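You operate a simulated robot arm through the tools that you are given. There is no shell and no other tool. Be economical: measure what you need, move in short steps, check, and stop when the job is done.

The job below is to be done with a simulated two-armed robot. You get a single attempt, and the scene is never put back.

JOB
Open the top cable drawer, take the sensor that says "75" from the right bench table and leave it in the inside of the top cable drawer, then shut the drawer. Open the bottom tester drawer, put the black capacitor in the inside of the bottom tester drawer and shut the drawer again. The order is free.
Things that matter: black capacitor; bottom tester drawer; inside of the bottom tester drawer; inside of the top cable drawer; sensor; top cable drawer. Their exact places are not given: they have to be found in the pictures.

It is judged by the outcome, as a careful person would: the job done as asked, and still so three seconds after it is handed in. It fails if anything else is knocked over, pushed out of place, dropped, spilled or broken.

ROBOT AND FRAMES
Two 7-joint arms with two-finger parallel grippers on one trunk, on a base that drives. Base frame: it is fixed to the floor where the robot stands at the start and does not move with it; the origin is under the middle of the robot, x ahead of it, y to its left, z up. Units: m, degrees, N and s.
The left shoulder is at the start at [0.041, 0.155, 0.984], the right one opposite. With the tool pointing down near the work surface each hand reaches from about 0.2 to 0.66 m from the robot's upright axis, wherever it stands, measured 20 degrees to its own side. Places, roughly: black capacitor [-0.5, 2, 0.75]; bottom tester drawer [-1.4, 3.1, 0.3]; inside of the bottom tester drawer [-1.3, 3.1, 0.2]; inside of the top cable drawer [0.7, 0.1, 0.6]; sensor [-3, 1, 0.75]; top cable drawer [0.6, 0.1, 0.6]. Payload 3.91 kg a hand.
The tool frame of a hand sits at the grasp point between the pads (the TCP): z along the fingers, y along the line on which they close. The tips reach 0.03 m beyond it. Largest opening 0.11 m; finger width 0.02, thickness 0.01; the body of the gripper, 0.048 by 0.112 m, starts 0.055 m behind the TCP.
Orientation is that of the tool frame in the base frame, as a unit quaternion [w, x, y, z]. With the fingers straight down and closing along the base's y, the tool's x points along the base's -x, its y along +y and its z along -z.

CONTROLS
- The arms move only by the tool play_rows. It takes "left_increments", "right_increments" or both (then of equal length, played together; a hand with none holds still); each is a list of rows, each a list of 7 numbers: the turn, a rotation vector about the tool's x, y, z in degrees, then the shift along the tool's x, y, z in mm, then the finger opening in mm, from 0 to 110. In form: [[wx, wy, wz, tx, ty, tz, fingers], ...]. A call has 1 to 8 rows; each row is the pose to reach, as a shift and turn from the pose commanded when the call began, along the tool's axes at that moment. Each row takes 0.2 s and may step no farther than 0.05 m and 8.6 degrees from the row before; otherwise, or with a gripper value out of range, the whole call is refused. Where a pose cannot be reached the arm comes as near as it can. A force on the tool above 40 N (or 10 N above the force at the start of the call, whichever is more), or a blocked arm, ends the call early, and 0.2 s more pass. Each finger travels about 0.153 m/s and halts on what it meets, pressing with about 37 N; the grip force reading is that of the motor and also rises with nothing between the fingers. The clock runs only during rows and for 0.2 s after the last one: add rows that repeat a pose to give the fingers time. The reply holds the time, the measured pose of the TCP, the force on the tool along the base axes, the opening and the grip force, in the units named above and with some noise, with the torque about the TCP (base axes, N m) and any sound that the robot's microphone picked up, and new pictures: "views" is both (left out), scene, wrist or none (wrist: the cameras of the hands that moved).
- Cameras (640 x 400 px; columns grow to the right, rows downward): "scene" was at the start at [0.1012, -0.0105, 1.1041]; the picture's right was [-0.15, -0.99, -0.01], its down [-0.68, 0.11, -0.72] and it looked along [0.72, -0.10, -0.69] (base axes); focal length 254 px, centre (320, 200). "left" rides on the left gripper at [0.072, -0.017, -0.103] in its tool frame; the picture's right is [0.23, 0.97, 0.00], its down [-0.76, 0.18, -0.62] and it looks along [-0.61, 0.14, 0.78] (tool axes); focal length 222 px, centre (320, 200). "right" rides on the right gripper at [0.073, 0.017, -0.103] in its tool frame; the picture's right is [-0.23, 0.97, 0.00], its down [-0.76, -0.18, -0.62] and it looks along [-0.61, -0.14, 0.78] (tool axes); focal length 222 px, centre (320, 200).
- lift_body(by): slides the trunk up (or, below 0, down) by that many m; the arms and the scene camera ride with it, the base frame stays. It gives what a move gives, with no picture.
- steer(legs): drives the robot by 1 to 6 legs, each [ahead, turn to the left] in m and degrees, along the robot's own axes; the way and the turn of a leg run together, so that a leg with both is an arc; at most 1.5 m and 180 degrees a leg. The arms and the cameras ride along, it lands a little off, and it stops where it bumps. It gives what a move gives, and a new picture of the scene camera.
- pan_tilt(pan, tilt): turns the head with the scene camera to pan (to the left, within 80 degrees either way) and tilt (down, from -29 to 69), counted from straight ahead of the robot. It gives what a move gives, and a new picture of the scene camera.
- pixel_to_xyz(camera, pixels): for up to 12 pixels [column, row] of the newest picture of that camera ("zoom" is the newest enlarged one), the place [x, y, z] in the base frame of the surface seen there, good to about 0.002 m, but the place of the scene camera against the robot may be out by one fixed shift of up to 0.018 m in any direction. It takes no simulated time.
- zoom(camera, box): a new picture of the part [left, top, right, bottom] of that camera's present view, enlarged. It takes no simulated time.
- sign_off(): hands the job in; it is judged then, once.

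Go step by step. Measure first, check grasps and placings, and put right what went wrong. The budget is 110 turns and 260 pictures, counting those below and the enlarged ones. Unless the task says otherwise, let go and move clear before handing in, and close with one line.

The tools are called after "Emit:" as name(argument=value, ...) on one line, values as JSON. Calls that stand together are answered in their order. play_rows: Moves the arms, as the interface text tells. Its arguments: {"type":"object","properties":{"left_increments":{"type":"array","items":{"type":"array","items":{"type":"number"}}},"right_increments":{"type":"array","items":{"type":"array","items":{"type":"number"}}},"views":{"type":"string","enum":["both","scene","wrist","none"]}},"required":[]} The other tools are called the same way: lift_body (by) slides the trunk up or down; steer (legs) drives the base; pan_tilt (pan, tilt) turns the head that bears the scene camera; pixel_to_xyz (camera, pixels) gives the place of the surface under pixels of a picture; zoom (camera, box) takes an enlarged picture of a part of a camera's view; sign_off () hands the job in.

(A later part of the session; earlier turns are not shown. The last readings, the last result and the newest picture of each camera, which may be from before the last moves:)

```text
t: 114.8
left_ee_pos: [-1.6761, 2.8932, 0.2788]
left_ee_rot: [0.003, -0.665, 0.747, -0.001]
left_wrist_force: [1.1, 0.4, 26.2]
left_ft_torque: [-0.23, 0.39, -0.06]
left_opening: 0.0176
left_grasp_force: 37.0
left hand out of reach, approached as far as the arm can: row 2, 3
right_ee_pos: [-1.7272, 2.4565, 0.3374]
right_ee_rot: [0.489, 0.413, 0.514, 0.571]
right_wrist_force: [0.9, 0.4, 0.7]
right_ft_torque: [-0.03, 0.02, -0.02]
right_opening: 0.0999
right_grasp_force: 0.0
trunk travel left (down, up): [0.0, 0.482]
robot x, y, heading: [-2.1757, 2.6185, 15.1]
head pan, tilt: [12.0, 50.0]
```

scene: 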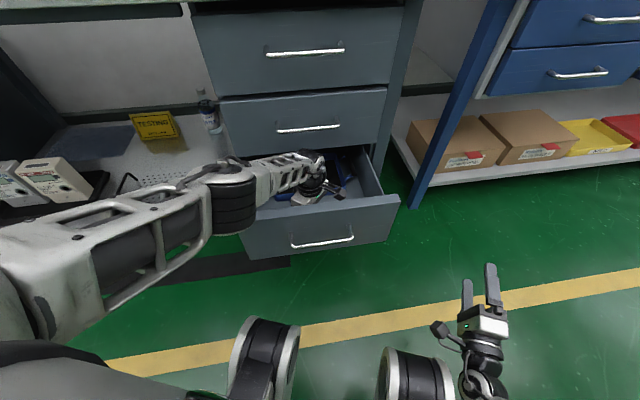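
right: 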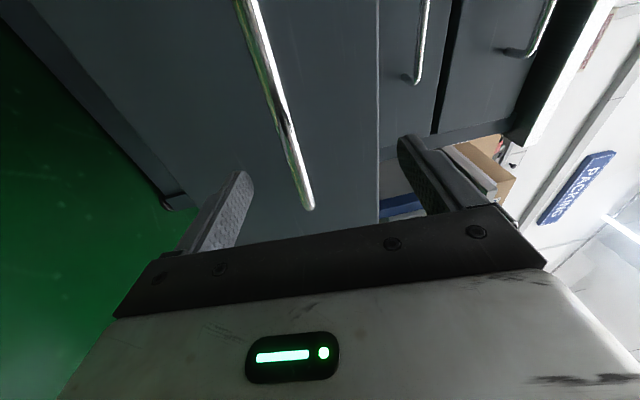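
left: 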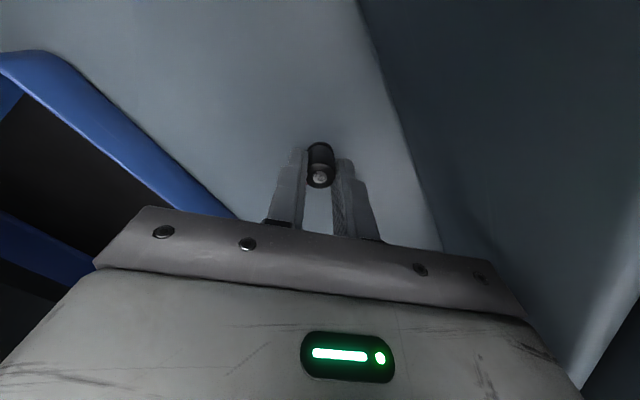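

Upward force of 26 N shows contact below (the capacitor is on the drawer floor). Opening slowly, then rising.

Emit:
play_rows(left_increments=[[0, 0, 0, 0, 0, -4, 0], [0, 0, 0, 0, 0, -4, 25], [0, 0, 0, 0, 0, -4, 35], [0, 0, 0, 0, 0, -4, 40], [0, 0, 0, 0, 0, -44, 40], [0, 0, 0, 0, 0, -90, 40]])

```text
t: 116.2
left_ee_pos: [-1.6809, 2.8943, 0.3653]
left_ee_rot: [0.0, -0.666, 0.746, 0.0]
left_wrist_force: [-0.5, -0.5, -0.3]
left_ft_torque: [0.0, 0.0, 0.0]
left_opening: 0.04
left_grasp_force: 0.0
right_ee_pos: [-1.7273, 2.4568, 0.3366]
right_ee_rot: [0.489, 0.413, 0.515, 0.57]
right_wrist_force: [0.6, -0.3, -1.5]
right_ft_torque: [0.01, -0.01, -0.04]
right_opening: 0.1002
right_grasp_force: 0.0
trunk travel left (down, up): [0.0, 0.482]
robot x, y, heading: [-2.1751, 2.6191, 15.0]
head pan, tilt: [12.0, 50.0]
```

scene: 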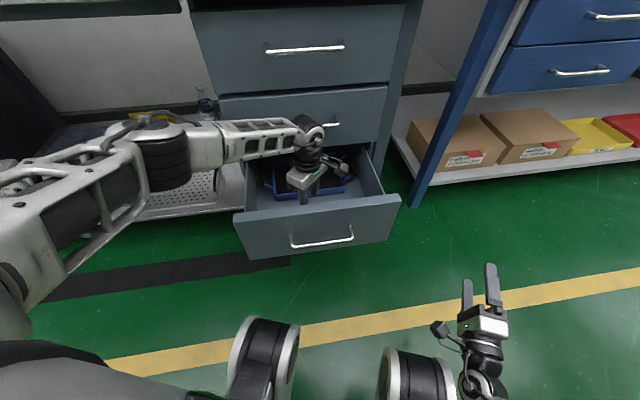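
left: 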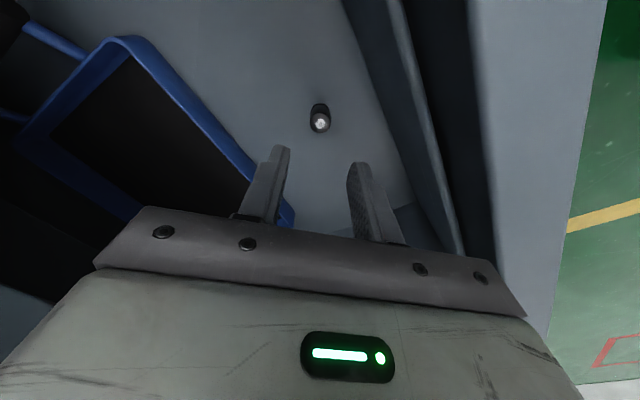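

The capacitor stands on the drawer floor at (320,118) in the wrist view, released. Lifting the left hand straight up.

Emit:
play_rows(left_increments=[[0, 0, 0, 0, 0, -42, 40], [0, 0, 0, 0, 0, -84, 40], [0, 0, 0, 0, 0, -126, 40], [0, 0, 0, 0, 0, -168, 40], [0, 0, 0, 0, 0, -210, 40], [0, 0, 0, 0, 0, -250, 40], [0, 0, 0, 0, 0, -290, 40], [0, 0, 0, 0, 0, -330, 40]], views="none")

```text
t: 118.0
left_ee_pos: [-1.6805, 2.8961, 0.6942]
left_ee_rot: [0.0, -0.666, 0.746, 0.0]
left_wrist_force: [0.6, 0.9, 0.1]
left_ft_torque: [0.01, 0.05, -0.01]
left_opening: 0.0399
left_grasp_force: 0.1
right_ee_pos: [-1.726, 2.4568, 0.3368]
right_ee_rot: [0.489, 0.413, 0.516, 0.569]
right_wrist_force: [0.0, -0.6, -0.7]
right_ft_torque: [0.03, 0.01, -0.04]
right_opening: 0.0997
right_grasp_force: 0.1
trunk travel left (down, up): [0.0, 0.482]
robot x, y, heading: [-2.1782, 2.6146, 15.0]
head pan, tilt: [12.0, 50.0]
```

Retract the left hand toward me and undo its yaw.

Emit:
play_rows(left_increments=[[0, 0, 0, 20, 22, 0, 60], [0, 0, 8.5, 40, 44, 0, 80], [0, 0, 17, 60, 66, 0, 80], [0, 0, 25.5, 80, 90, 0, 80], [0, 0, 34, 99, 112, 0, 80], [0, 0, 42.5, 99, 112, 0, 80], [0, 0, 51, 99, 112, 0, 80], [0, 0, 59, 99, 112, 0, 80]], views="none")

Emit:
steer(legs=[[-0.14, 0], [0, 20]])

Emit:
pan_tilt(pan=-10, tilt=48)

Emit:
zoom(camera="right", box=[0, 0, 640, 400])

```text
t: 119.8
left_ee_pos: [-1.8035, 2.8067, 0.695]
left_ee_rot: [-0.001, -0.209, 0.978, -0.001]
left_wrist_force: [-1.0, 0.2, 0.6]
left_ft_torque: [-0.01, 0.0, -0.02]
left_opening: 0.0797
left_grasp_force: 0.1
right_ee_pos: [-1.7271, 2.4564, 0.3363]
right_ee_rot: [0.489, 0.413, 0.515, 0.57]
right_wrist_force: [0.4, -1.2, -0.2]
right_ft_torque: [0.03, -0.02, 0.0]
right_opening: 0.1
right_grasp_force: 0.1
trunk travel left (down, up): [0.0, 0.482]
robot x, y, heading: [-2.1785, 2.6183, 14.9]
head pan, tilt: [12.0, 50.0]
```

```text
t: 122.2
left_ee_pos: [-2.0231, 2.8854, 0.6942]
left_ee_rot: [0.0, -0.374, 0.928, 0.0]
left_wrist_force: [-1.1, 0.0, -0.1]
left_ft_torque: [0.01, -0.01, 0.01]
left_opening: 0.0799
left_grasp_force: 0.0
right_ee_pos: [-1.8346, 2.5795, 0.3367]
right_ee_rot: [0.385, 0.32, 0.578, 0.644]
right_wrist_force: [0.0, -0.5, -0.8]
right_ft_torque: [0.01, 0.03, 0.02]
right_opening: 0.1002
right_grasp_force: 0.1
trunk travel left (down, up): [0.0, 0.482]
robot x, y, heading: [-2.3115, 2.5815, 34.7]
head pan, tilt: [12.0, 50.0]
```

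scene: 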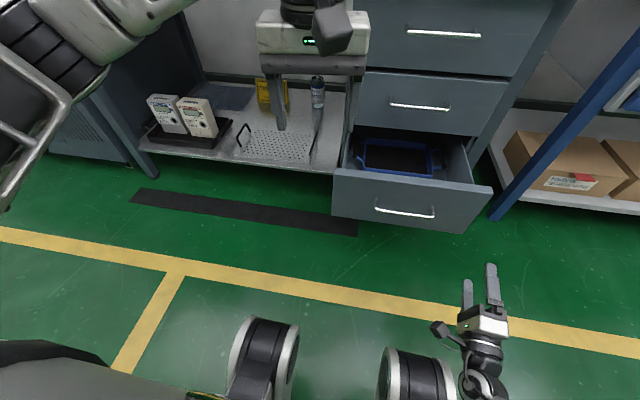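

```text
t: 123.0
left_ee_pos: [-2.0225, 2.8845, 0.6946]
left_ee_rot: [0.001, -0.374, 0.927, 0.0]
left_wrist_force: [0.5, -0.2, -0.2]
left_ft_torque: [-0.02, 0.0, 0.01]
left_opening: 0.0801
left_grasp_force: 0.0
right_ee_pos: [-1.8337, 2.5797, 0.3358]
right_ee_rot: [0.386, 0.32, 0.579, 0.644]
right_wrist_force: [0.0, 0.8, -0.1]
right_ft_torque: [0.01, -0.02, -0.02]
right_opening: 0.0999
right_grasp_force: 0.1
trunk travel left (down, up): [0.0, 0.482]
robot x, y, heading: [-2.3092, 2.5809, 34.4]
head pan, tilt: [-10.0, 48.0]
```

scene: 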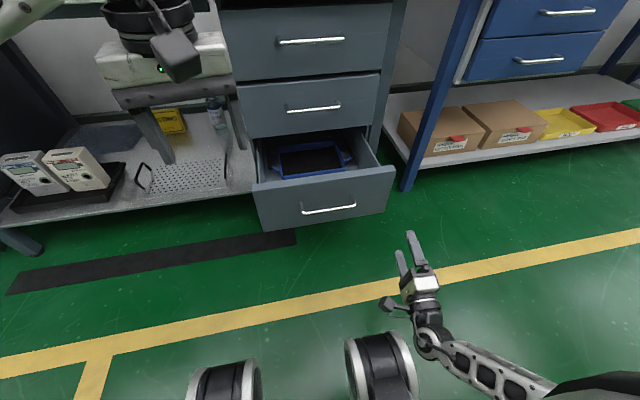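

```text
1.00 times, centred on (320, 200) of right (not enlarged: the box is as wide or as high as the picture)
```

zoom: 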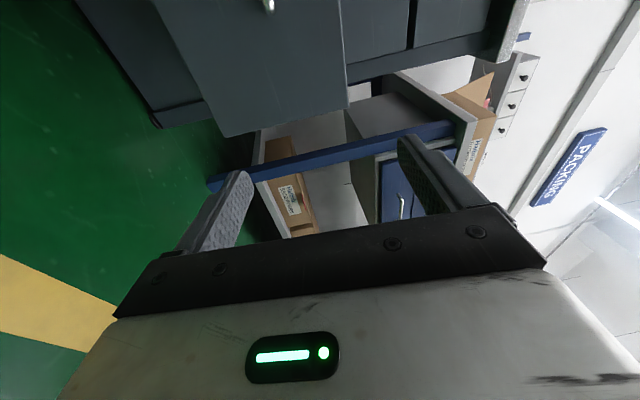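

Drawer handle is ~0.16 m to the left of and ahead of the right hand. I level the right hand and move it in front of the handle.

Emit:
play_rows(right_increments=[[1.5, 1, 0, 27, -1, 7, 80], [3, 2, 0, 54, -2, 14, 80], [4.3, 2.8, 0, 81, -3, 21, 80], [5.5, 3.6, 0, 108, -3, 28, 80], [6.5, 4.2, 0, 135, -4, 35, 80], [7.2, 4.7, 0, 162, -5, 41, 80]], views="wrist")

```text
t: 124.1
left_ee_pos: [-2.0221, 2.8841, 0.695]
left_ee_rot: [0.0, -0.373, 0.928, 0.001]
left_wrist_force: [-0.3, -0.3, 0.1]
left_ft_torque: [0.01, -0.05, 0.04]
left_opening: 0.08
left_grasp_force: 0.0
right_ee_pos: [-1.8217, 2.6315, 0.3293]
right_ee_rot: [0.403, 0.262, 0.645, 0.594]
right_wrist_force: [0.7, -0.2, -0.1]
right_ft_torque: [-0.02, 0.02, 0.03]
right_opening: 0.0803
right_grasp_force: 0.0
trunk travel left (down, up): [0.0, 0.482]
robot x, y, heading: [-2.3077, 2.5811, 34.4]
head pan, tilt: [-10.0, 48.0]
stopped in row 5 (right hand): the arm was blocked; the commanded pose is now the measured one
```

right: 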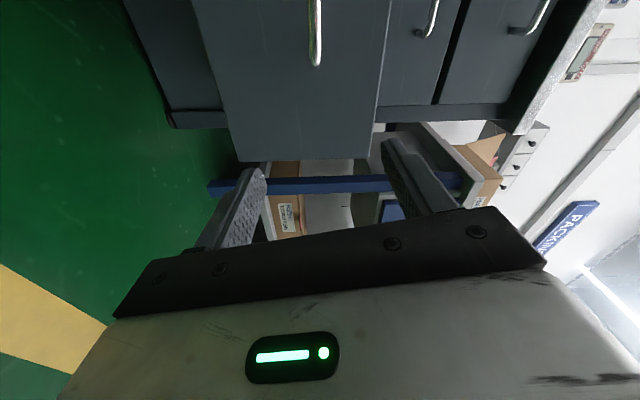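

Another near-limit pose. I instead shift the base ~0.13 m left (back, turn, forward, turn) so the handle is straight ahead of the right hand.

Emit:
steer(legs=[[-0.25, 0], [0, 30], [0.26, 0], [0, -29.6]])

Emit:
zoom(camera="right", box=[0, 0, 640, 400])

```text
t: 130.3
left_ee_pos: [-2.1262, 2.9807, 0.6932]
left_ee_rot: [0.0, -0.382, 0.924, 0.0]
left_wrist_force: [0.1, -0.3, 0.0]
left_ft_torque: [0.0, -0.01, -0.04]
left_opening: 0.08
left_grasp_force: 0.1
right_ee_pos: [-1.9191, 2.7328, 0.3288]
right_ee_rot: [0.397, 0.256, 0.647, 0.599]
right_wrist_force: [-1.4, 0.4, -0.4]
right_ft_torque: [0.01, 0.0, 0.02]
right_opening: 0.0799
right_grasp_force: 0.1
trunk travel left (down, up): [0.0, 0.482]
robot x, y, heading: [-2.4109, 2.674, 35.7]
head pan, tilt: [-10.0, 48.0]
```

scene: 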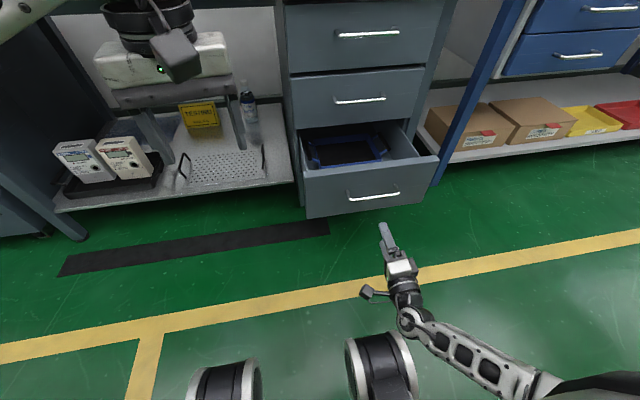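

```text
1.00 times, centred on (320, 200) of right (not enlarged: the box is as wide or as high as the picture)
```

zoom: 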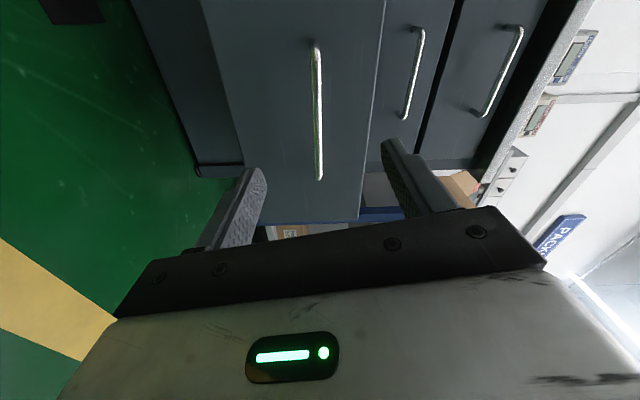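

The hand is now square to the handle (317,50)–(320,180). Measure it.

Emit:
pixel_to_xyz(camera="right", pixels=[[317, 60], [318, 85], [318, 115], [319, 145], [320, 172], [345, 110]])

```text
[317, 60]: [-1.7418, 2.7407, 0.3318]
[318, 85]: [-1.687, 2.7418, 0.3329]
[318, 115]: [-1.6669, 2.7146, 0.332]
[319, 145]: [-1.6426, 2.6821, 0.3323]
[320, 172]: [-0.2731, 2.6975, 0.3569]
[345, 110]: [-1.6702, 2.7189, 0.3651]
```

Those values belong to the older wrist picture; using the zoomed one.

Emit:
pixel_to_xyz(camera="zoom", pixels=[[317, 60], [318, 85], [318, 115], [319, 145], [320, 172], [345, 110]])

```text
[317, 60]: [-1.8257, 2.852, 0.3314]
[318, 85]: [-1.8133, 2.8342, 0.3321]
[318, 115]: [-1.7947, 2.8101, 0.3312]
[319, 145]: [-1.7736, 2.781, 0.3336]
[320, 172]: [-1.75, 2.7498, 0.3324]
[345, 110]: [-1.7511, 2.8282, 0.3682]
```

Move onto the bar (147 mm ahead, 23 mm right), roll level, and close.

Emit:
play_rows(right_increments=[[0, 0, 6, -12, 0, 30, 70], [0, 0, 12, -23, 2, 60, 70], [0, 0, 12, -23, 2, 90, 70], [0, 0, 12, -23, 2, 120, 70], [0, 0, 12, -23, 2, 146, 70], [0, 0, 12, -23, 2, 146, 30], [0, 0, 12, -23, 2, 146, 0], [0, 0, 12, -23, 2, 146, 0]], views="wrist")

```text
t: 132.1
left_ee_pos: [-2.1251, 2.9807, 0.6929]
left_ee_rot: [-0.001, -0.383, 0.924, 0.001]
left_wrist_force: [0.1, -0.5, 0.6]
left_ft_torque: [0.0, 0.01, -0.03]
left_opening: 0.0802
left_grasp_force: 0.0
right_ee_pos: [-1.7901, 2.7928, 0.3296]
right_ee_rot: [0.328, 0.326, 0.624, 0.63]
right_wrist_force: [-1.7, 0.9, -34.8]
right_ft_torque: [-0.14, 0.14, -0.78]
right_opening: 0.0117
right_grasp_force: 45.0
trunk travel left (down, up): [0.0, 0.482]
robot x, y, heading: [-2.4092, 2.6728, 35.4]
head pan, tilt: [-10.0, 48.0]
```

right: 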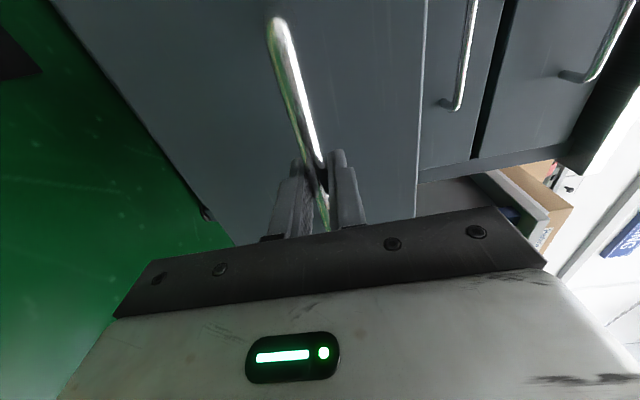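

Gripped the handle. Relieve the slight vertical load, then push the drawer in slowly by driving 0.14 m.

Emit:
play_rows(right_increments=[[0, 0, 0, 0, -4, 0, 0], [0, 0, 0, 0, -4, 10, 0]], views="none")

Emit:
steer(legs=[[0.14, -0.5]])

```text
t: 132.7
left_ee_pos: [-2.125, 2.9822, 0.6935]
left_ee_rot: [-0.002, -0.382, 0.924, 0.0]
left_wrist_force: [0.5, 1.0, -0.1]
left_ft_torque: [0.0, 0.0, 0.02]
left_opening: 0.0801
left_grasp_force: 0.1
right_ee_pos: [-1.7801, 2.8014, 0.3284]
right_ee_rot: [0.329, 0.325, 0.622, 0.632]
right_wrist_force: [-1.8, 3.5, -28.3]
right_ft_torque: [-0.12, 0.2, -0.59]
right_opening: 0.0117
right_grasp_force: 45.0
trunk travel left (down, up): [0.0, 0.482]
robot x, y, heading: [-2.4065, 2.673, 35.6]
head pan, tilt: [-10.0, 48.0]
```

```text
t: 134.1
left_ee_pos: [-2.0066, 3.0606, 0.6935]
left_ee_rot: [-0.001, -0.379, 0.925, 0.0]
left_wrist_force: [0.2, 0.8, 0.0]
left_ft_torque: [-0.03, 0.01, 0.02]
left_opening: 0.0799
left_grasp_force: 0.0
right_ee_pos: [-1.6682, 2.8832, 0.3284]
right_ee_rot: [0.327, 0.325, 0.623, 0.632]
right_wrist_force: [-14.5, 20.5, -24.8]
right_ft_torque: [-0.15, 0.1, 0.26]
right_opening: 0.0116
right_grasp_force: 45.3
trunk travel left (down, up): [0.0, 0.482]
robot x, y, heading: [-2.2944, 2.7571, 35.1]
head pan, tilt: [-10.0, 48.0]
```

scene: 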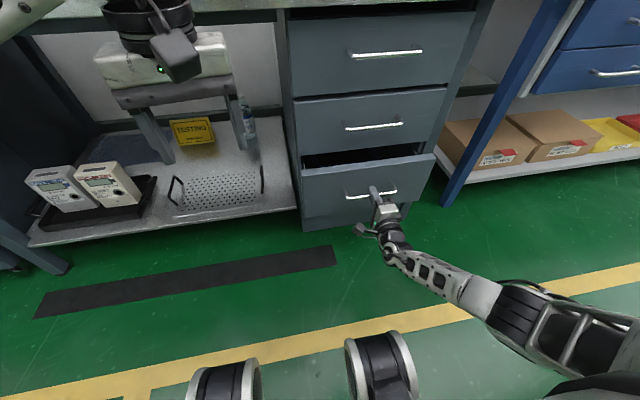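

Two thirds closed. Finish with the arm: 72 mm forward, easing sideways load.

Emit:
play_rows(right_increments=[[0, 0, 0, 5, -5, 5, 0], [0, 0, 0, 8, -8, 20, 0], [0, 0, 0, 8, -8, 35, 0], [0, 0, 0, 8, -8, 50, 0], [0, 0, 0, 8, -8, 62, 0], [0, 0, 0, 8, -8, 70, 0], [0, 0, 0, 8, -8, 75, 0]], views="scene")

```text
t: 135.7
left_ee_pos: [-2.0067, 3.0611, 0.6934]
left_ee_rot: [0.0, -0.379, 0.925, 0.001]
left_wrist_force: [1.0, -0.5, 0.0]
left_ft_torque: [0.01, -0.01, 0.01]
left_opening: 0.0799
left_grasp_force: 0.1
right_ee_pos: [-1.6255, 2.9161, 0.3292]
right_ee_rot: [0.33, 0.328, 0.627, 0.625]
right_wrist_force: [12.7, -19.4, -13.0]
right_ft_torque: [0.13, 0.25, -0.33]
right_opening: 0.0117
right_grasp_force: 45.4
right hand out of reach, approached as far as the arm can: row 4, 5, 6, 7
trunk travel left (down, up): [0.0, 0.482]
robot x, y, heading: [-2.2913, 2.7567, 35.3]
head pan, tilt: [-10.0, 48.0]
```

scene: 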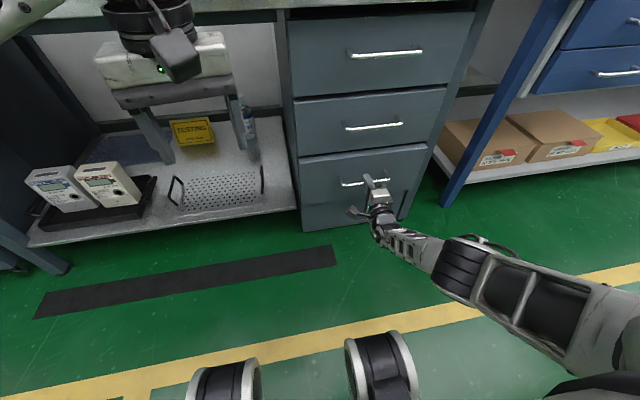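

About 13 mm remain and the arm is stretched; nudging the base 0.03 m forward.

Emit:
steer(legs=[[0.03, 0]])

Emit:
zoom(camera="scene", box=[270, 80, 470, 240])

```text
t: 136.5
left_ee_pos: [-1.994, 3.0703, 0.6951]
left_ee_rot: [0.001, -0.379, 0.925, 0.0]
left_wrist_force: [-0.2, 0.5, 0.3]
left_ft_torque: [-0.01, 0.0, 0.01]
left_opening: 0.0801
left_grasp_force: 0.0
right_ee_pos: [-1.6136, 2.9256, 0.3299]
right_ee_rot: [0.331, 0.326, 0.625, 0.627]
right_wrist_force: [2.0, 0.7, -1.2]
right_ft_torque: [0.2, 0.22, 0.42]
right_opening: 0.0118
right_grasp_force: 44.5
trunk travel left (down, up): [0.0, 0.482]
robot x, y, heading: [-2.2777, 2.7671, 35.1]
head pan, tilt: [-10.0, 48.0]
stopped in leg 1: the force on the tool passed its limit at 99 N (the readings are from after the stop); the commanded pose is now the measured one
```

scene: 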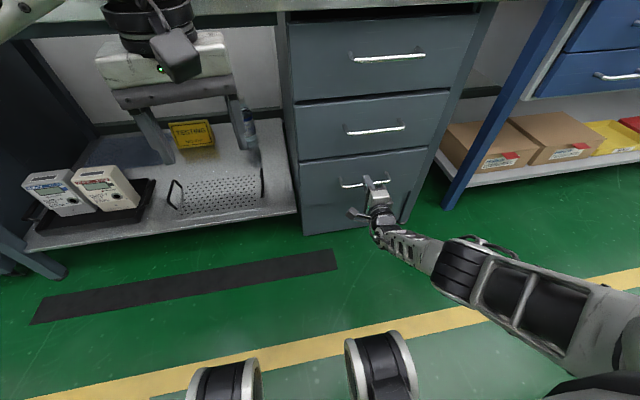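

```text
2.50 times, centred on (370, 160) of scene
```

zoom: 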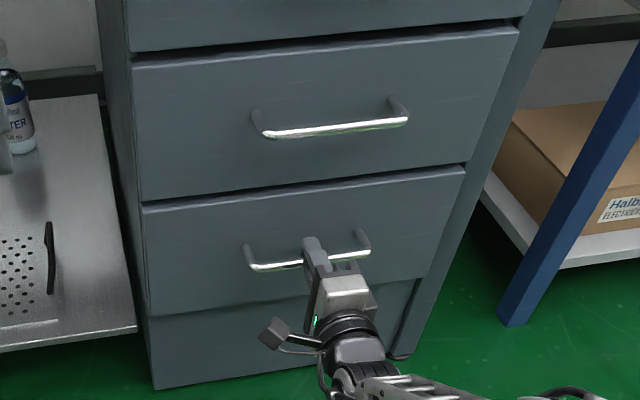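

The drawer is shut (flush, TCP back at the original closed position). Releasing, then backing off.

Emit:
play_rows(right_increments=[[0, 0, 0, 0, 0, 0, 40], [0, 0, 0, 0, 0, 0, 80], [0, 0, 0, 0, 0, 0, 80]], views="none")

Emit:
steer(legs=[[-0.25, 0]])

Emit:
zoom(camera="scene", box=[220, 60, 480, 260])

```text
t: 137.3
left_ee_pos: [-1.993, 3.0699, 0.6933]
left_ee_rot: [0.0, -0.378, 0.926, -0.001]
left_wrist_force: [0.1, -0.8, -0.1]
left_ft_torque: [-0.03, 0.01, 0.0]
left_opening: 0.0803
left_grasp_force: 0.0
right_ee_pos: [-1.6125, 2.9245, 0.329]
right_ee_rot: [0.33, 0.326, 0.624, 0.629]
right_wrist_force: [0.4, 0.2, 0.0]
right_ft_torque: [-0.04, 0.0, -0.01]
right_opening: 0.0801
right_grasp_force: 0.0
trunk travel left (down, up): [0.0, 0.482]
robot x, y, heading: [-2.2781, 2.7633, 35.2]
head pan, tilt: [-10.0, 48.0]
```

```text
t: 139.1
left_ee_pos: [-2.197, 2.9279, 0.6944]
left_ee_rot: [0.0, -0.38, 0.925, 0.0]
left_wrist_force: [-0.5, 0.1, 0.7]
left_ft_torque: [-0.02, -0.03, -0.01]
left_opening: 0.0799
left_grasp_force: 0.2
right_ee_pos: [-1.8165, 2.7826, 0.3292]
right_ee_rot: [0.329, 0.325, 0.625, 0.628]
right_wrist_force: [0.9, 0.8, 0.7]
right_ft_torque: [-0.01, 0.01, 0.0]
right_opening: 0.0798
right_grasp_force: 0.0
trunk travel left (down, up): [0.0, 0.482]
robot x, y, heading: [-2.4827, 2.623, 35.3]
head pan, tilt: [-10.0, 48.0]
```

scene: 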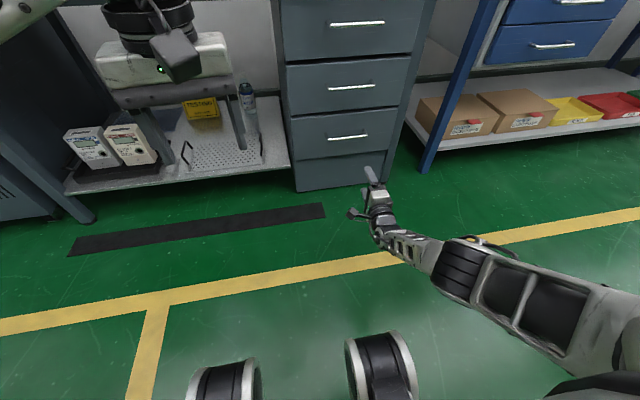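

```text
2.00 times, centred on (350, 160) of scene
```

zoom: 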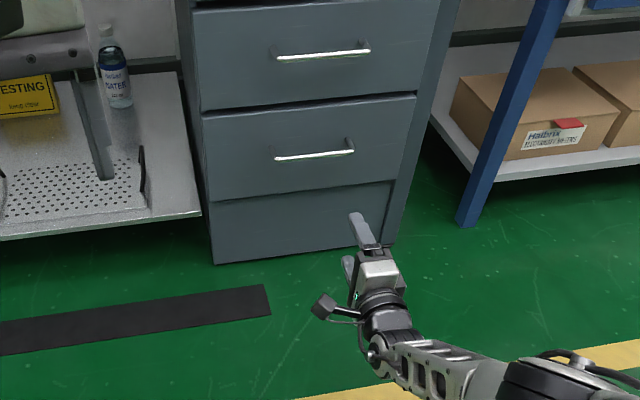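

Tester drawer is shut and clear. Now I raise the trunk again, and fold the right hand back to fingers-down so it stays clear of the test bench.

Emit:
lift_body(by=0.225)

Emit:
play_rows(right_increments=[[4.33, 4.33, -4.33, 0, 41, -22, 80], [8.66, 8.66, -8.66, 0, 82, -44, 80], [13, 13, -13, 0, 123, -66, 80], [17.3, 17.3, -17.3, 0, 164, -88, 80], [21.65, 21.65, -21.65, 0, 205, -110, 80], [26, 26, -26, 0, 246, -132, 80], [30.3, 30.3, -30.3, 0, 287, -154, 80], [34.64, 34.64, -34.64, 0, 328, -176, 80]], views="none")

Emit:
play_rows(right_increments=[[4.33, 4.33, -4.33, 0, 0, 0, 80], [8.66, 8.66, -8.66, 0, 0, 0, 80], [13, 13, -13, 0, 0, 0, 80], [17.3, 17.3, -17.3, 0, 0, 0, 80], [21.65, 21.65, -21.65, 0, 0, 0, 80], [26, 26, -26, 0, 0, 0, 80], [30.3, 30.3, -30.3, 0, 0, 0, 80], [34.64, 34.64, -34.64, 0, 0, 0, 80]], views="none")

```text
t: 141.5
left_ee_pos: [-2.1975, 2.9282, 0.9198]
left_ee_rot: [0.001, -0.38, 0.925, 0.0]
left_wrist_force: [0.2, -0.1, -0.1]
left_ft_torque: [0.01, -0.02, 0.01]
left_opening: 0.0795
left_grasp_force: 0.1
right_ee_pos: [-1.8181, 2.7837, 0.5544]
right_ee_rot: [0.33, 0.325, 0.625, 0.629]
right_wrist_force: [-0.1, 0.7, -0.3]
right_ft_torque: [-0.01, 0.02, 0.04]
right_opening: 0.0799
right_grasp_force: 0.0
trunk travel left (down, up): [-0.225, 0.257]
robot x, y, heading: [-2.4818, 2.623, 35.3]
head pan, tilt: [-10.0, 48.0]
```

```text
t: 143.3
left_ee_pos: [-2.1977, 2.9277, 0.92]
left_ee_rot: [0.0, -0.38, 0.925, 0.0]
left_wrist_force: [-1.1, 0.9, -0.2]
left_ft_torque: [-0.04, 0.02, 0.03]
left_opening: 0.0805
left_grasp_force: 0.1
right_ee_pos: [-1.88, 2.7447, 0.7448]
right_ee_rot: [0.2, 0.039, 0.888, 0.411]
right_wrist_force: [-0.1, -0.1, 0.5]
right_ft_torque: [-0.01, 0.0, 0.02]
right_opening: 0.0802
right_grasp_force: 0.0
right hand out of reach, approached as far as the arm can: row 6, 7, 8
trunk travel left (down, up): [-0.225, 0.257]
robot x, y, heading: [-2.4833, 2.6225, 35.2]
head pan, tilt: [-10.0, 48.0]
```

```text
t: 145.1
left_ee_pos: [-2.1979, 2.9282, 0.9208]
left_ee_rot: [0.0, -0.38, 0.925, 0.0]
left_wrist_force: [0.4, 0.4, -0.1]
left_ft_torque: [-0.01, 0.03, -0.02]
left_opening: 0.0799
left_grasp_force: 0.1
right_ee_pos: [-1.8851, 2.7482, 0.7396]
right_ee_rot: [0.026, -0.284, 0.957, 0.052]
right_wrist_force: [-0.5, 0.1, -0.1]
right_ft_torque: [0.01, 0.02, -0.02]
right_opening: 0.0801
right_grasp_force: 0.0
right hand out of reach, approached as far as the arm can: row 1, 2
trunk travel left (down, up): [-0.225, 0.257]
robot x, y, heading: [-2.4822, 2.6245, 35.3]
head pan, tilt: [-10.0, 48.0]
```

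Right hand is nearly fingers-down; I straighten it and pull it back and up.

Emit:
play_rows(right_increments=[[1, 1, 0, 20, 0, -25, 80], [2, 2, 0, 40, 0, -50, 80], [3, 3, 0, 60, 0, -75, 80], [4, 4, 0, 80, 0, -100, 80], [4.7, 4.7, 0, 100, 0, -125, 80], [4.7, 4.7, 0, 115, 0, -150, 80], [4.7, 4.7, 0, 130, 0, -175, 80]], views="none")

Emit:
steer(legs=[[0, -90.4], [1.05, 0], [0, -90], [0.5, 0]])

Emit:
pan_tilt(pan=0, tilt=30)

```text
t: 146.7
left_ee_pos: [-2.1979, 2.9271, 0.9185]
left_ee_rot: [-0.001, -0.38, 0.925, 0.0]
left_wrist_force: [0.3, 0.3, -1.0]
left_ft_torque: [0.01, 0.0, -0.03]
left_opening: 0.08
left_grasp_force: 0.1
right_ee_pos: [-1.9976, 2.6582, 0.901]
right_ee_rot: [-0.002, -0.284, 0.959, 0.001]
right_wrist_force: [-0.1, 0.3, -1.1]
right_ft_torque: [-0.02, -0.02, 0.01]
right_opening: 0.08
right_grasp_force: 0.1
trunk travel left (down, up): [-0.225, 0.257]
robot x, y, heading: [-2.4838, 2.6229, 35.6]
head pan, tilt: [-10.0, 48.0]
```

```text
t: 162.4
left_ee_pos: [-2.5878, 1.1835, 0.919]
left_ee_rot: [0.0, 0.928, 0.372, 0.0]
left_wrist_force: [-0.1, 0.6, -0.2]
left_ft_torque: [-0.03, -0.01, -0.01]
left_opening: 0.0799
left_grasp_force: 0.1
right_ee_pos: [-2.781, 1.4553, 0.9003]
right_ee_rot: [0.002, 0.961, 0.276, 0.001]
right_wrist_force: [-0.1, -0.1, -0.2]
right_ft_torque: [0.01, -0.02, 0.01]
right_opening: 0.08
right_grasp_force: 0.0
trunk travel left (down, up): [-0.225, 0.257]
robot x, y, heading: [-2.2994, 1.483, -145.7]
head pan, tilt: [-10.0, 48.0]
```

scene: 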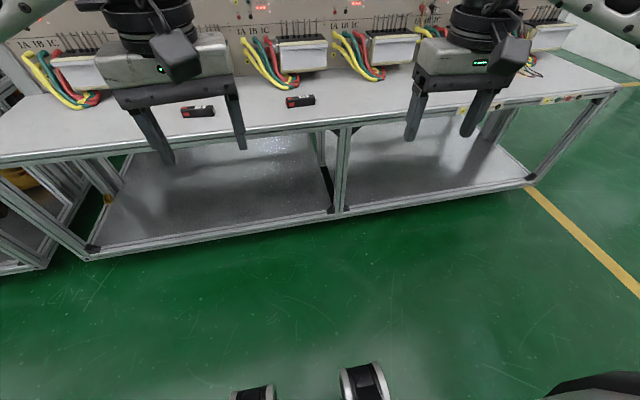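

```text
t: 163.2
left_ee_pos: [-2.5864, 1.183, 0.9192]
left_ee_rot: [0.001, 0.928, 0.372, 0.0]
left_wrist_force: [-0.7, -0.1, 0.2]
left_ft_torque: [-0.02, 0.04, 0.01]
left_opening: 0.0799
left_grasp_force: 0.0
right_ee_pos: [-2.7812, 1.4547, 0.9011]
right_ee_rot: [0.001, 0.961, 0.276, 0.001]
right_wrist_force: [0.8, 0.3, -0.3]
right_ft_torque: [0.05, -0.02, 0.0]
right_opening: 0.0798
right_grasp_force: 0.0
trunk travel left (down, up): [-0.225, 0.257]
robot x, y, heading: [-2.2954, 1.487, -145.7]
head pan, tilt: [0.0, 30.0]
```

scene: 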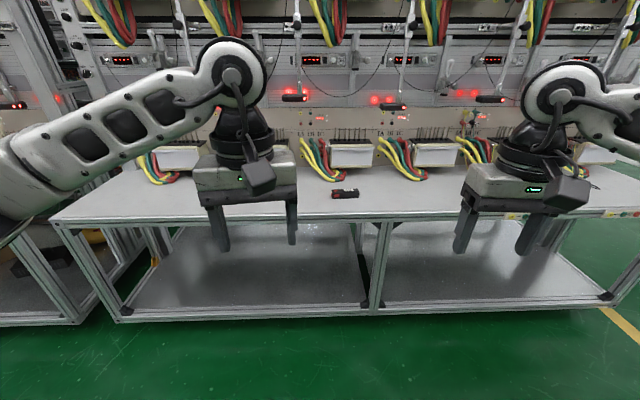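

Two sensors lie on this (right) bench. I look down and zoom to read their labels.

Emit:
pan_tilt(pan=10, tilt=45)

Emit:
zoom(camera="scene", box=[280, 60, 400, 135])

```text
t: 164.0
left_ee_pos: [-2.5862, 1.1831, 0.9201]
left_ee_rot: [0.0, 0.928, 0.371, 0.0]
left_wrist_force: [0.0, 0.2, 0.7]
left_ft_torque: [-0.02, 0.0, -0.01]
left_opening: 0.0799
left_grasp_force: 0.1
right_ee_pos: [-2.7819, 1.4558, 0.9009]
right_ee_rot: [0.003, 0.961, 0.276, 0.001]
right_wrist_force: [0.0, -0.4, 0.0]
right_ft_torque: [0.0, 0.02, 0.01]
right_opening: 0.08
right_grasp_force: 0.1
trunk travel left (down, up): [-0.225, 0.257]
robot x, y, heading: [-2.2965, 1.4832, -145.6]
head pan, tilt: [10.0, 45.0]
```

scene: 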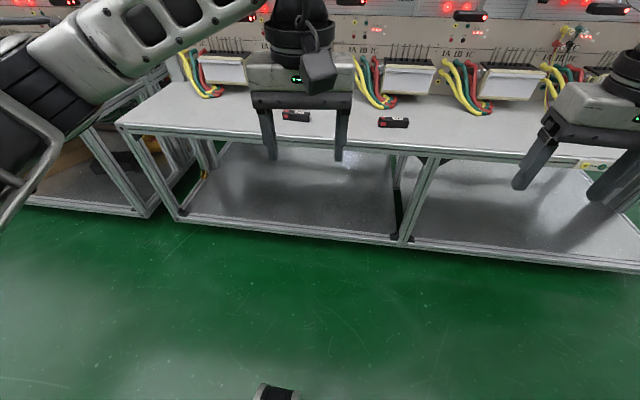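

```text
5.33 times, centred on (340, 98) of scene
```

zoom: 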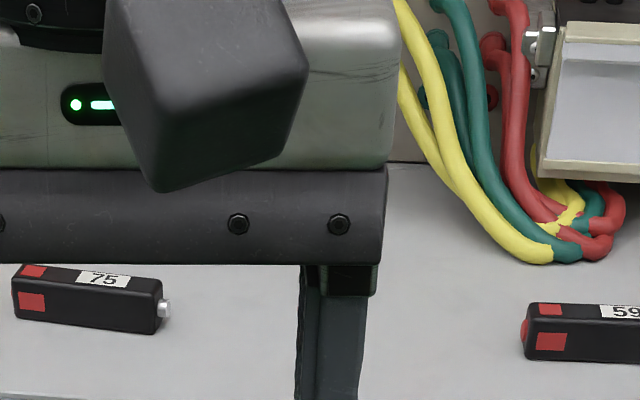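

The left sensor reads "75" (the other "59"). Measuring the "75" at (282–310, 110–121).

Emit:
pixel_to_xyz(camera="scene", pixels=[[285, 111], [300, 113], [308, 115], [284, 118], [295, 118], [308, 121], [296, 128], [300, 140], [290, 113]])

```text
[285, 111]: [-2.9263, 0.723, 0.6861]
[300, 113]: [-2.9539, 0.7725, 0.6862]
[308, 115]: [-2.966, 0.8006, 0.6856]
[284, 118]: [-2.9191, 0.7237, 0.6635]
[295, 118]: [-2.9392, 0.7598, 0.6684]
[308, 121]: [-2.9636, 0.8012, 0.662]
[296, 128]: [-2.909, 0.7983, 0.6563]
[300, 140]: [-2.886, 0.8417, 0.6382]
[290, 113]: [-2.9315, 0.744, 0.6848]
```

Advance 0.38 m so the "75" sensor is within left-hand reach; hands stay well above the table.

Emit:
steer(legs=[[0.38, 0.8]])

Emit:
pan_tilt(pan=20, tilt=50)

```text
t: 166.4
left_ee_pos: [-2.8985, 0.9647, 0.919]
left_ee_rot: [-0.001, 0.927, 0.375, 0.001]
left_wrist_force: [-0.2, 0.6, -0.9]
left_ft_torque: [0.01, 0.02, -0.02]
left_opening: 0.0799
left_grasp_force: 0.1
right_ee_pos: [-3.0963, 1.2364, 0.9017]
right_ee_rot: [0.002, 0.96, 0.279, 0.001]
right_wrist_force: [-0.4, 0.5, -1.1]
right_ft_torque: [0.05, 0.01, -0.02]
right_opening: 0.0797
right_grasp_force: 0.2
trunk travel left (down, up): [-0.225, 0.257]
robot x, y, heading: [-2.6113, 1.2667, -145.6]
head pan, tilt: [10.0, 45.0]
```

scene: 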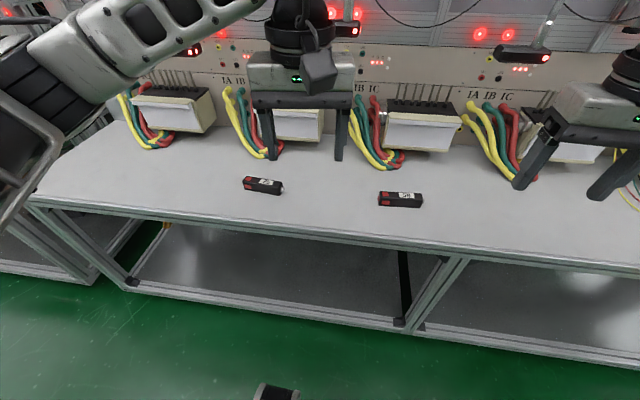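

```text
t: 167.1
left_ee_pos: [-2.8986, 0.9645, 0.9193]
left_ee_rot: [0.0, 0.927, 0.374, 0.0]
left_wrist_force: [0.5, -0.3, -0.2]
left_ft_torque: [-0.01, -0.04, -0.01]
left_opening: 0.0802
left_grasp_force: 0.1
right_ee_pos: [-3.0948, 1.2374, 0.9005]
right_ee_rot: [0.001, 0.96, 0.279, 0.001]
right_wrist_force: [0.5, -0.7, -0.2]
right_ft_torque: [0.03, 0.01, -0.02]
right_opening: 0.0799
right_grasp_force: 0.1
trunk travel left (down, up): [-0.225, 0.257]
robot x, y, heading: [-2.6134, 1.265, -145.2]
head pan, tilt: [20.0, 50.0]
```

scene: 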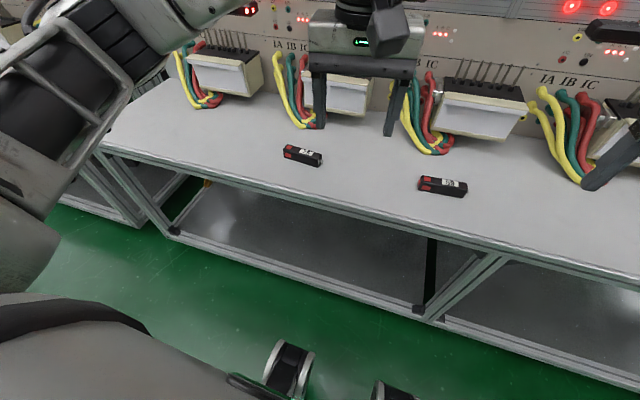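

Sensor "75" now at (302,155). Measuring it and the nearest wires/box behind it.

Emit:
pixel_to_xyz(camera="scene", pixels=[[286, 149], [302, 152], [320, 158], [302, 158], [315, 124], [300, 120], [345, 85], [250, 8], [340, 112], [415, 150], [302, 190]])

Emit:
zoom(camera="scene", box=[260, 110, 380, 185])

```text
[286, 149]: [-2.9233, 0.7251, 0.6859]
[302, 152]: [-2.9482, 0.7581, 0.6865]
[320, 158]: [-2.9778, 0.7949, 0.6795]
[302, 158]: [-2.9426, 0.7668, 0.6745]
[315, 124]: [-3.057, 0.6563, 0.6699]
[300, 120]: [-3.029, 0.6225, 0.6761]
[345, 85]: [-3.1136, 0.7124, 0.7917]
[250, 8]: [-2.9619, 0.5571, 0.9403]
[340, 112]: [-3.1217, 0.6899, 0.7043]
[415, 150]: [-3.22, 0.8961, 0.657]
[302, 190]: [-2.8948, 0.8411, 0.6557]
```

```text
5.33 times, centred on (320, 148) of scene
```

zoom: 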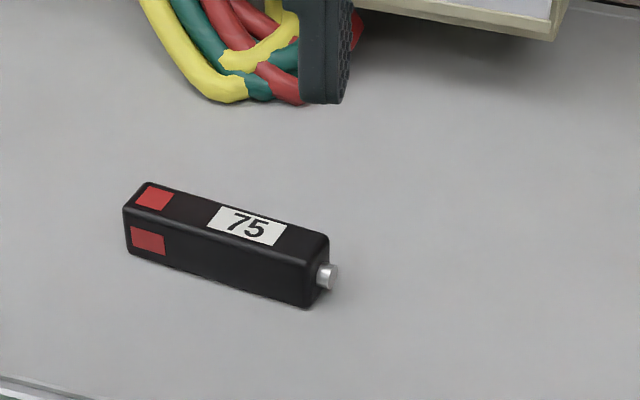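

Clear. I move the left hand over the sensor at z≈0.80 while yawing it so it closes across the sensor's short side.

Emit:
play_rows(left_increments=[[0, 0, -8.4, -22, 14, 10, 70], [0, 0, -16.8, -45, 28, 25, 70], [0, 0, -25.2, -67, 42, 40, 70], [0, 0, -33.6, -90, 57, 55, 70], [0, 0, -42, -112, 71, 70, 70], [0, 0, -50.4, -135, 85, 85, 70], [0, 0, -58.8, -157, 100, 100, 70], [0, 0, -67.2, -180, 114, 115, 70]])

```text
t: 168.9
left_ee_pos: [-2.9493, 0.7567, 0.806]
left_ee_rot: [0.0, 0.564, 0.826, 0.0]
left_wrist_force: [0.5, 0.3, 1.3]
left_ft_torque: [0.02, 0.01, -0.02]
left_opening: 0.0702
left_grasp_force: 0.0
right_ee_pos: [-3.0951, 1.2374, 0.9014]
right_ee_rot: [0.001, 0.96, 0.279, 0.001]
right_wrist_force: [0.2, 0.1, 0.3]
right_ft_torque: [0.03, -0.01, -0.04]
right_opening: 0.0802
right_grasp_force: 0.0
trunk travel left (down, up): [-0.225, 0.257]
robot x, y, heading: [-2.6121, 1.2677, -145.2]
head pan, tilt: [20.0, 50.0]
```

scene: 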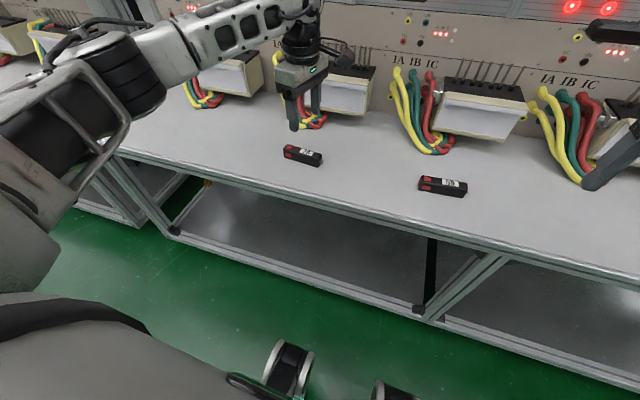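
left: 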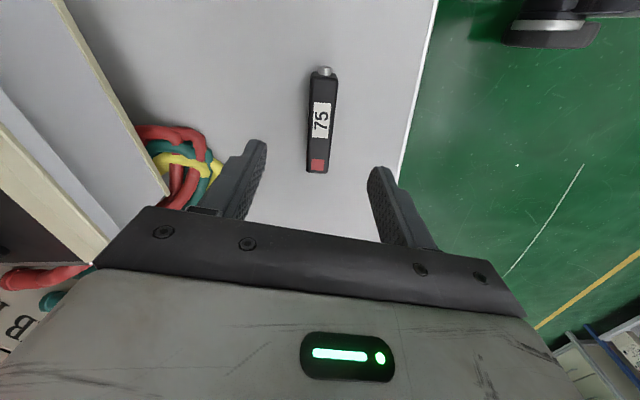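

Sensor in wrist view from (322,78) to (317,172). Measuring its top.

Emit:
pixel_to_xyz(camera="left", pixels=[[318, 160], [320, 120], [322, 90], [309, 120], [331, 120], [327, 158], [307, 158], [250, 100], [325, 68]])

Emit:
zoom(camera="left", box=[260, 50, 380, 200])

```text
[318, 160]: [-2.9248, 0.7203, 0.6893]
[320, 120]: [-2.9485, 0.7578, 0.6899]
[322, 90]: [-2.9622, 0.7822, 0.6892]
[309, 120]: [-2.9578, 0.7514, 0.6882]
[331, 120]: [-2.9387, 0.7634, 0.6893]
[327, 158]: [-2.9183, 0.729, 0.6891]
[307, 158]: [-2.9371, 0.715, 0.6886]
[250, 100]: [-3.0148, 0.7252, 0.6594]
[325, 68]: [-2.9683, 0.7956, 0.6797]
```

```text
2.67 times, centred on (320, 125) of left
```

zoom: 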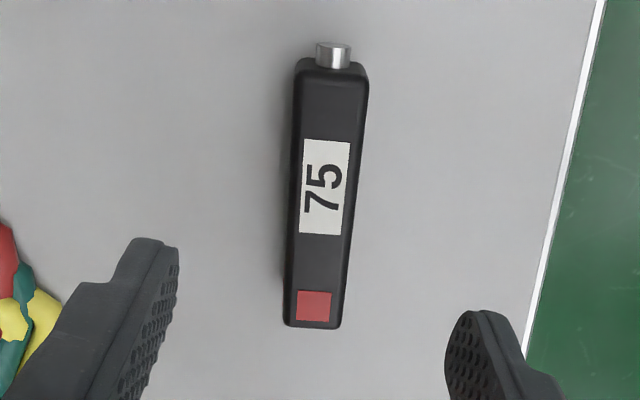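

Sensor axis is ~10° off my yaw; correct that and a few mm, lower to TCP z 0.695 and grip.

Emit:
play_rows(left_increments=[[0, 0, -5, -4, 2, 0, 70], [0, 0, -9.8, -7, 3, 20, 70], [0, 0, -9.8, -7, 3, 55, 70], [0, 0, -9.8, -7, 3, 90, 70], [0, 0, -9.8, -7, 3, 111, 70], [0, 0, -9.8, -7, 3, 111, 30], [0, 0, -9.8, -7, 3, 111, 0], [0, 0, -9.8, -7, 3, 111, 0]], views="wrist")

```text
t: 170.7
left_ee_pos: [-2.9428, 0.7517, 0.6942]
left_ee_rot: [0.0, 0.492, 0.87, 0.0]
left_wrist_force: [0.2, -0.2, 0.4]
left_ft_torque: [-0.03, 0.0, -0.02]
left_opening: 0.0254
left_grasp_force: 36.2
right_ee_pos: [-3.0955, 1.2359, 0.9014]
right_ee_rot: [0.002, 0.96, 0.279, 0.001]
right_wrist_force: [0.6, -0.6, -0.3]
right_ft_torque: [0.0, -0.01, -0.01]
right_opening: 0.0799
right_grasp_force: 0.1
trunk travel left (down, up): [-0.225, 0.257]
robot x, y, heading: [-2.6114, 1.2681, -145.2]
head pan, tilt: [20.0, 50.0]
```

left: 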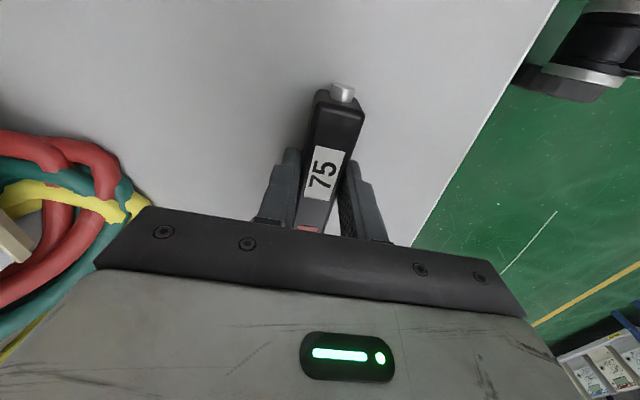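

Sensor gripped (25 mm). Lift it 180 mm.

Emit:
play_rows(left_increments=[[0, 0, 0, 0, 0, -25, 0], [0, 0, 0, 0, 0, -50, 0], [0, 0, 0, 0, 0, -80, 0], [0, 0, 0, 0, 0, -115, 0], [0, 0, 0, 0, 0, -150, 0], [0, 0, 0, 0, 0, -190, 0]], views="wrist")

```text
t: 172.1
left_ee_pos: [-2.9432, 0.7529, 0.886]
left_ee_rot: [0.0, 0.492, 0.87, 0.0]
left_wrist_force: [-0.5, -1.1, -0.5]
left_ft_torque: [0.0, 0.03, 0.01]
left_opening: 0.0253
left_grasp_force: 36.6
right_ee_pos: [-3.0951, 1.2357, 0.901]
right_ee_rot: [0.002, 0.96, 0.279, 0.001]
right_wrist_force: [-0.1, 0.0, -0.1]
right_ft_torque: [0.02, 0.0, 0.01]
right_opening: 0.0801
right_grasp_force: 0.1
trunk travel left (down, up): [-0.225, 0.257]
robot x, y, heading: [-2.6102, 1.2665, -145.3]
head pan, tilt: [20.0, 50.0]
```

left: 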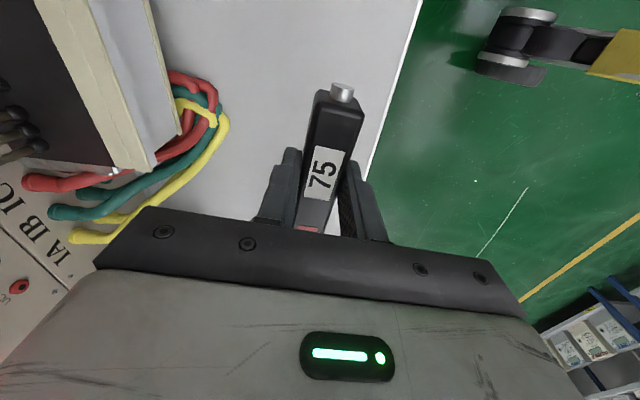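

Sensor held. Back away from the bench, turn, and drive back along the lane toward the cable drawer.

Emit:
steer(legs=[[-0.85, 0], [0, 90], [1.4, 0], [1.2, 0]])

```text
t: 192.5
left_ee_pos: [-0.039, -0.7835, 0.8858]
left_ee_rot: [0.0, -0.245, 0.969, 0.0]
left_wrist_force: [0.2, 0.0, -1.4]
left_ft_torque: [-0.01, 0.02, -0.02]
left_opening: 0.0252
left_grasp_force: 36.8
right_ee_pos: [-0.529, -0.9132, 0.9018]
right_ee_rot: [0.0, 0.502, 0.865, 0.002]
right_wrist_force: [0.6, 0.3, 0.9]
right_ft_torque: [0.01, 0.0, 0.07]
right_opening: 0.0803
right_grasp_force: 0.0
trunk travel left (down, up): [-0.225, 0.257]
robot x, y, heading: [-0.5399, -0.4251, -58.2]
head pan, tilt: [20.0, 50.0]
```

scene: 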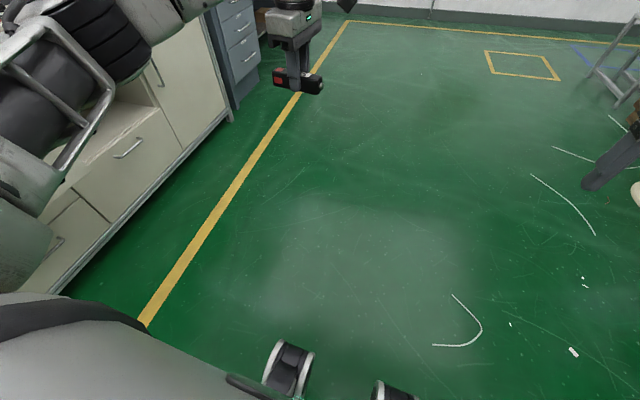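

Drive a bit more (0.33 m) and turn left 93° to face the cable drawer.

Emit:
steer(legs=[[0.33, 0], [0, 93]])

Emit:
pan_tilt(pan=5, tilt=42)

```text
t: 198.6
left_ee_pos: [-0.0306, -0.1945, 0.8859]
left_ee_rot: [0.001, 0.871, -0.492, 0.0]
left_wrist_force: [-0.2, -0.1, -0.1]
left_ft_torque: [0.02, -0.02, 0.01]
left_opening: 0.0251
left_grasp_force: 36.6
right_ee_pos: [0.1241, -0.6771, 0.9014]
right_ee_rot: [-0.002, -0.28, 0.96, 0.001]
right_wrist_force: [-0.4, -0.8, -0.6]
right_ft_torque: [0.0, 0.04, -0.01]
right_opening: 0.0798
right_grasp_force: 0.0
trunk travel left (down, up): [-0.225, 0.257]
robot x, y, heading: [-0.3612, -0.7056, 34.7]
head pan, tilt: [20.0, 50.0]
```

scene: 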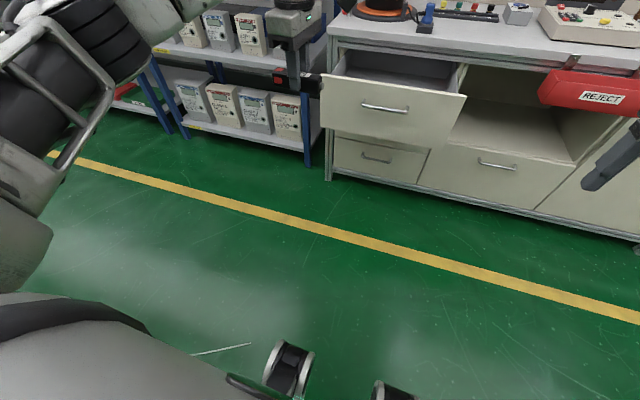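

```text
t: 199.3
left_ee_pos: [-0.0288, -0.1935, 0.886]
left_ee_rot: [0.0, 0.871, -0.492, -0.001]
left_wrist_force: [0.8, 0.0, -0.9]
left_ft_torque: [0.04, -0.04, 0.02]
left_opening: 0.0254
left_grasp_force: 37.3
right_ee_pos: [0.1244, -0.6771, 0.9009]
right_ee_rot: [-0.001, -0.28, 0.96, 0.001]
right_wrist_force: [-0.4, -0.7, 0.0]
right_ft_torque: [-0.01, 0.03, -0.01]
right_opening: 0.0802
right_grasp_force: 0.0
trunk travel left (down, up): [-0.225, 0.257]
robot x, y, heading: [-0.3621, -0.7104, 34.8]
head pan, tilt: [5.0, 42.0]
```

scene: 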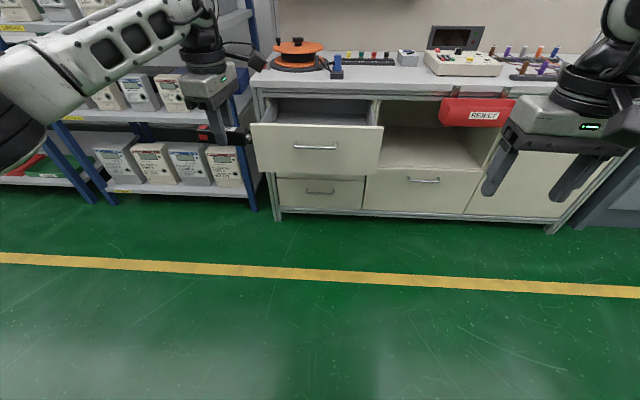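

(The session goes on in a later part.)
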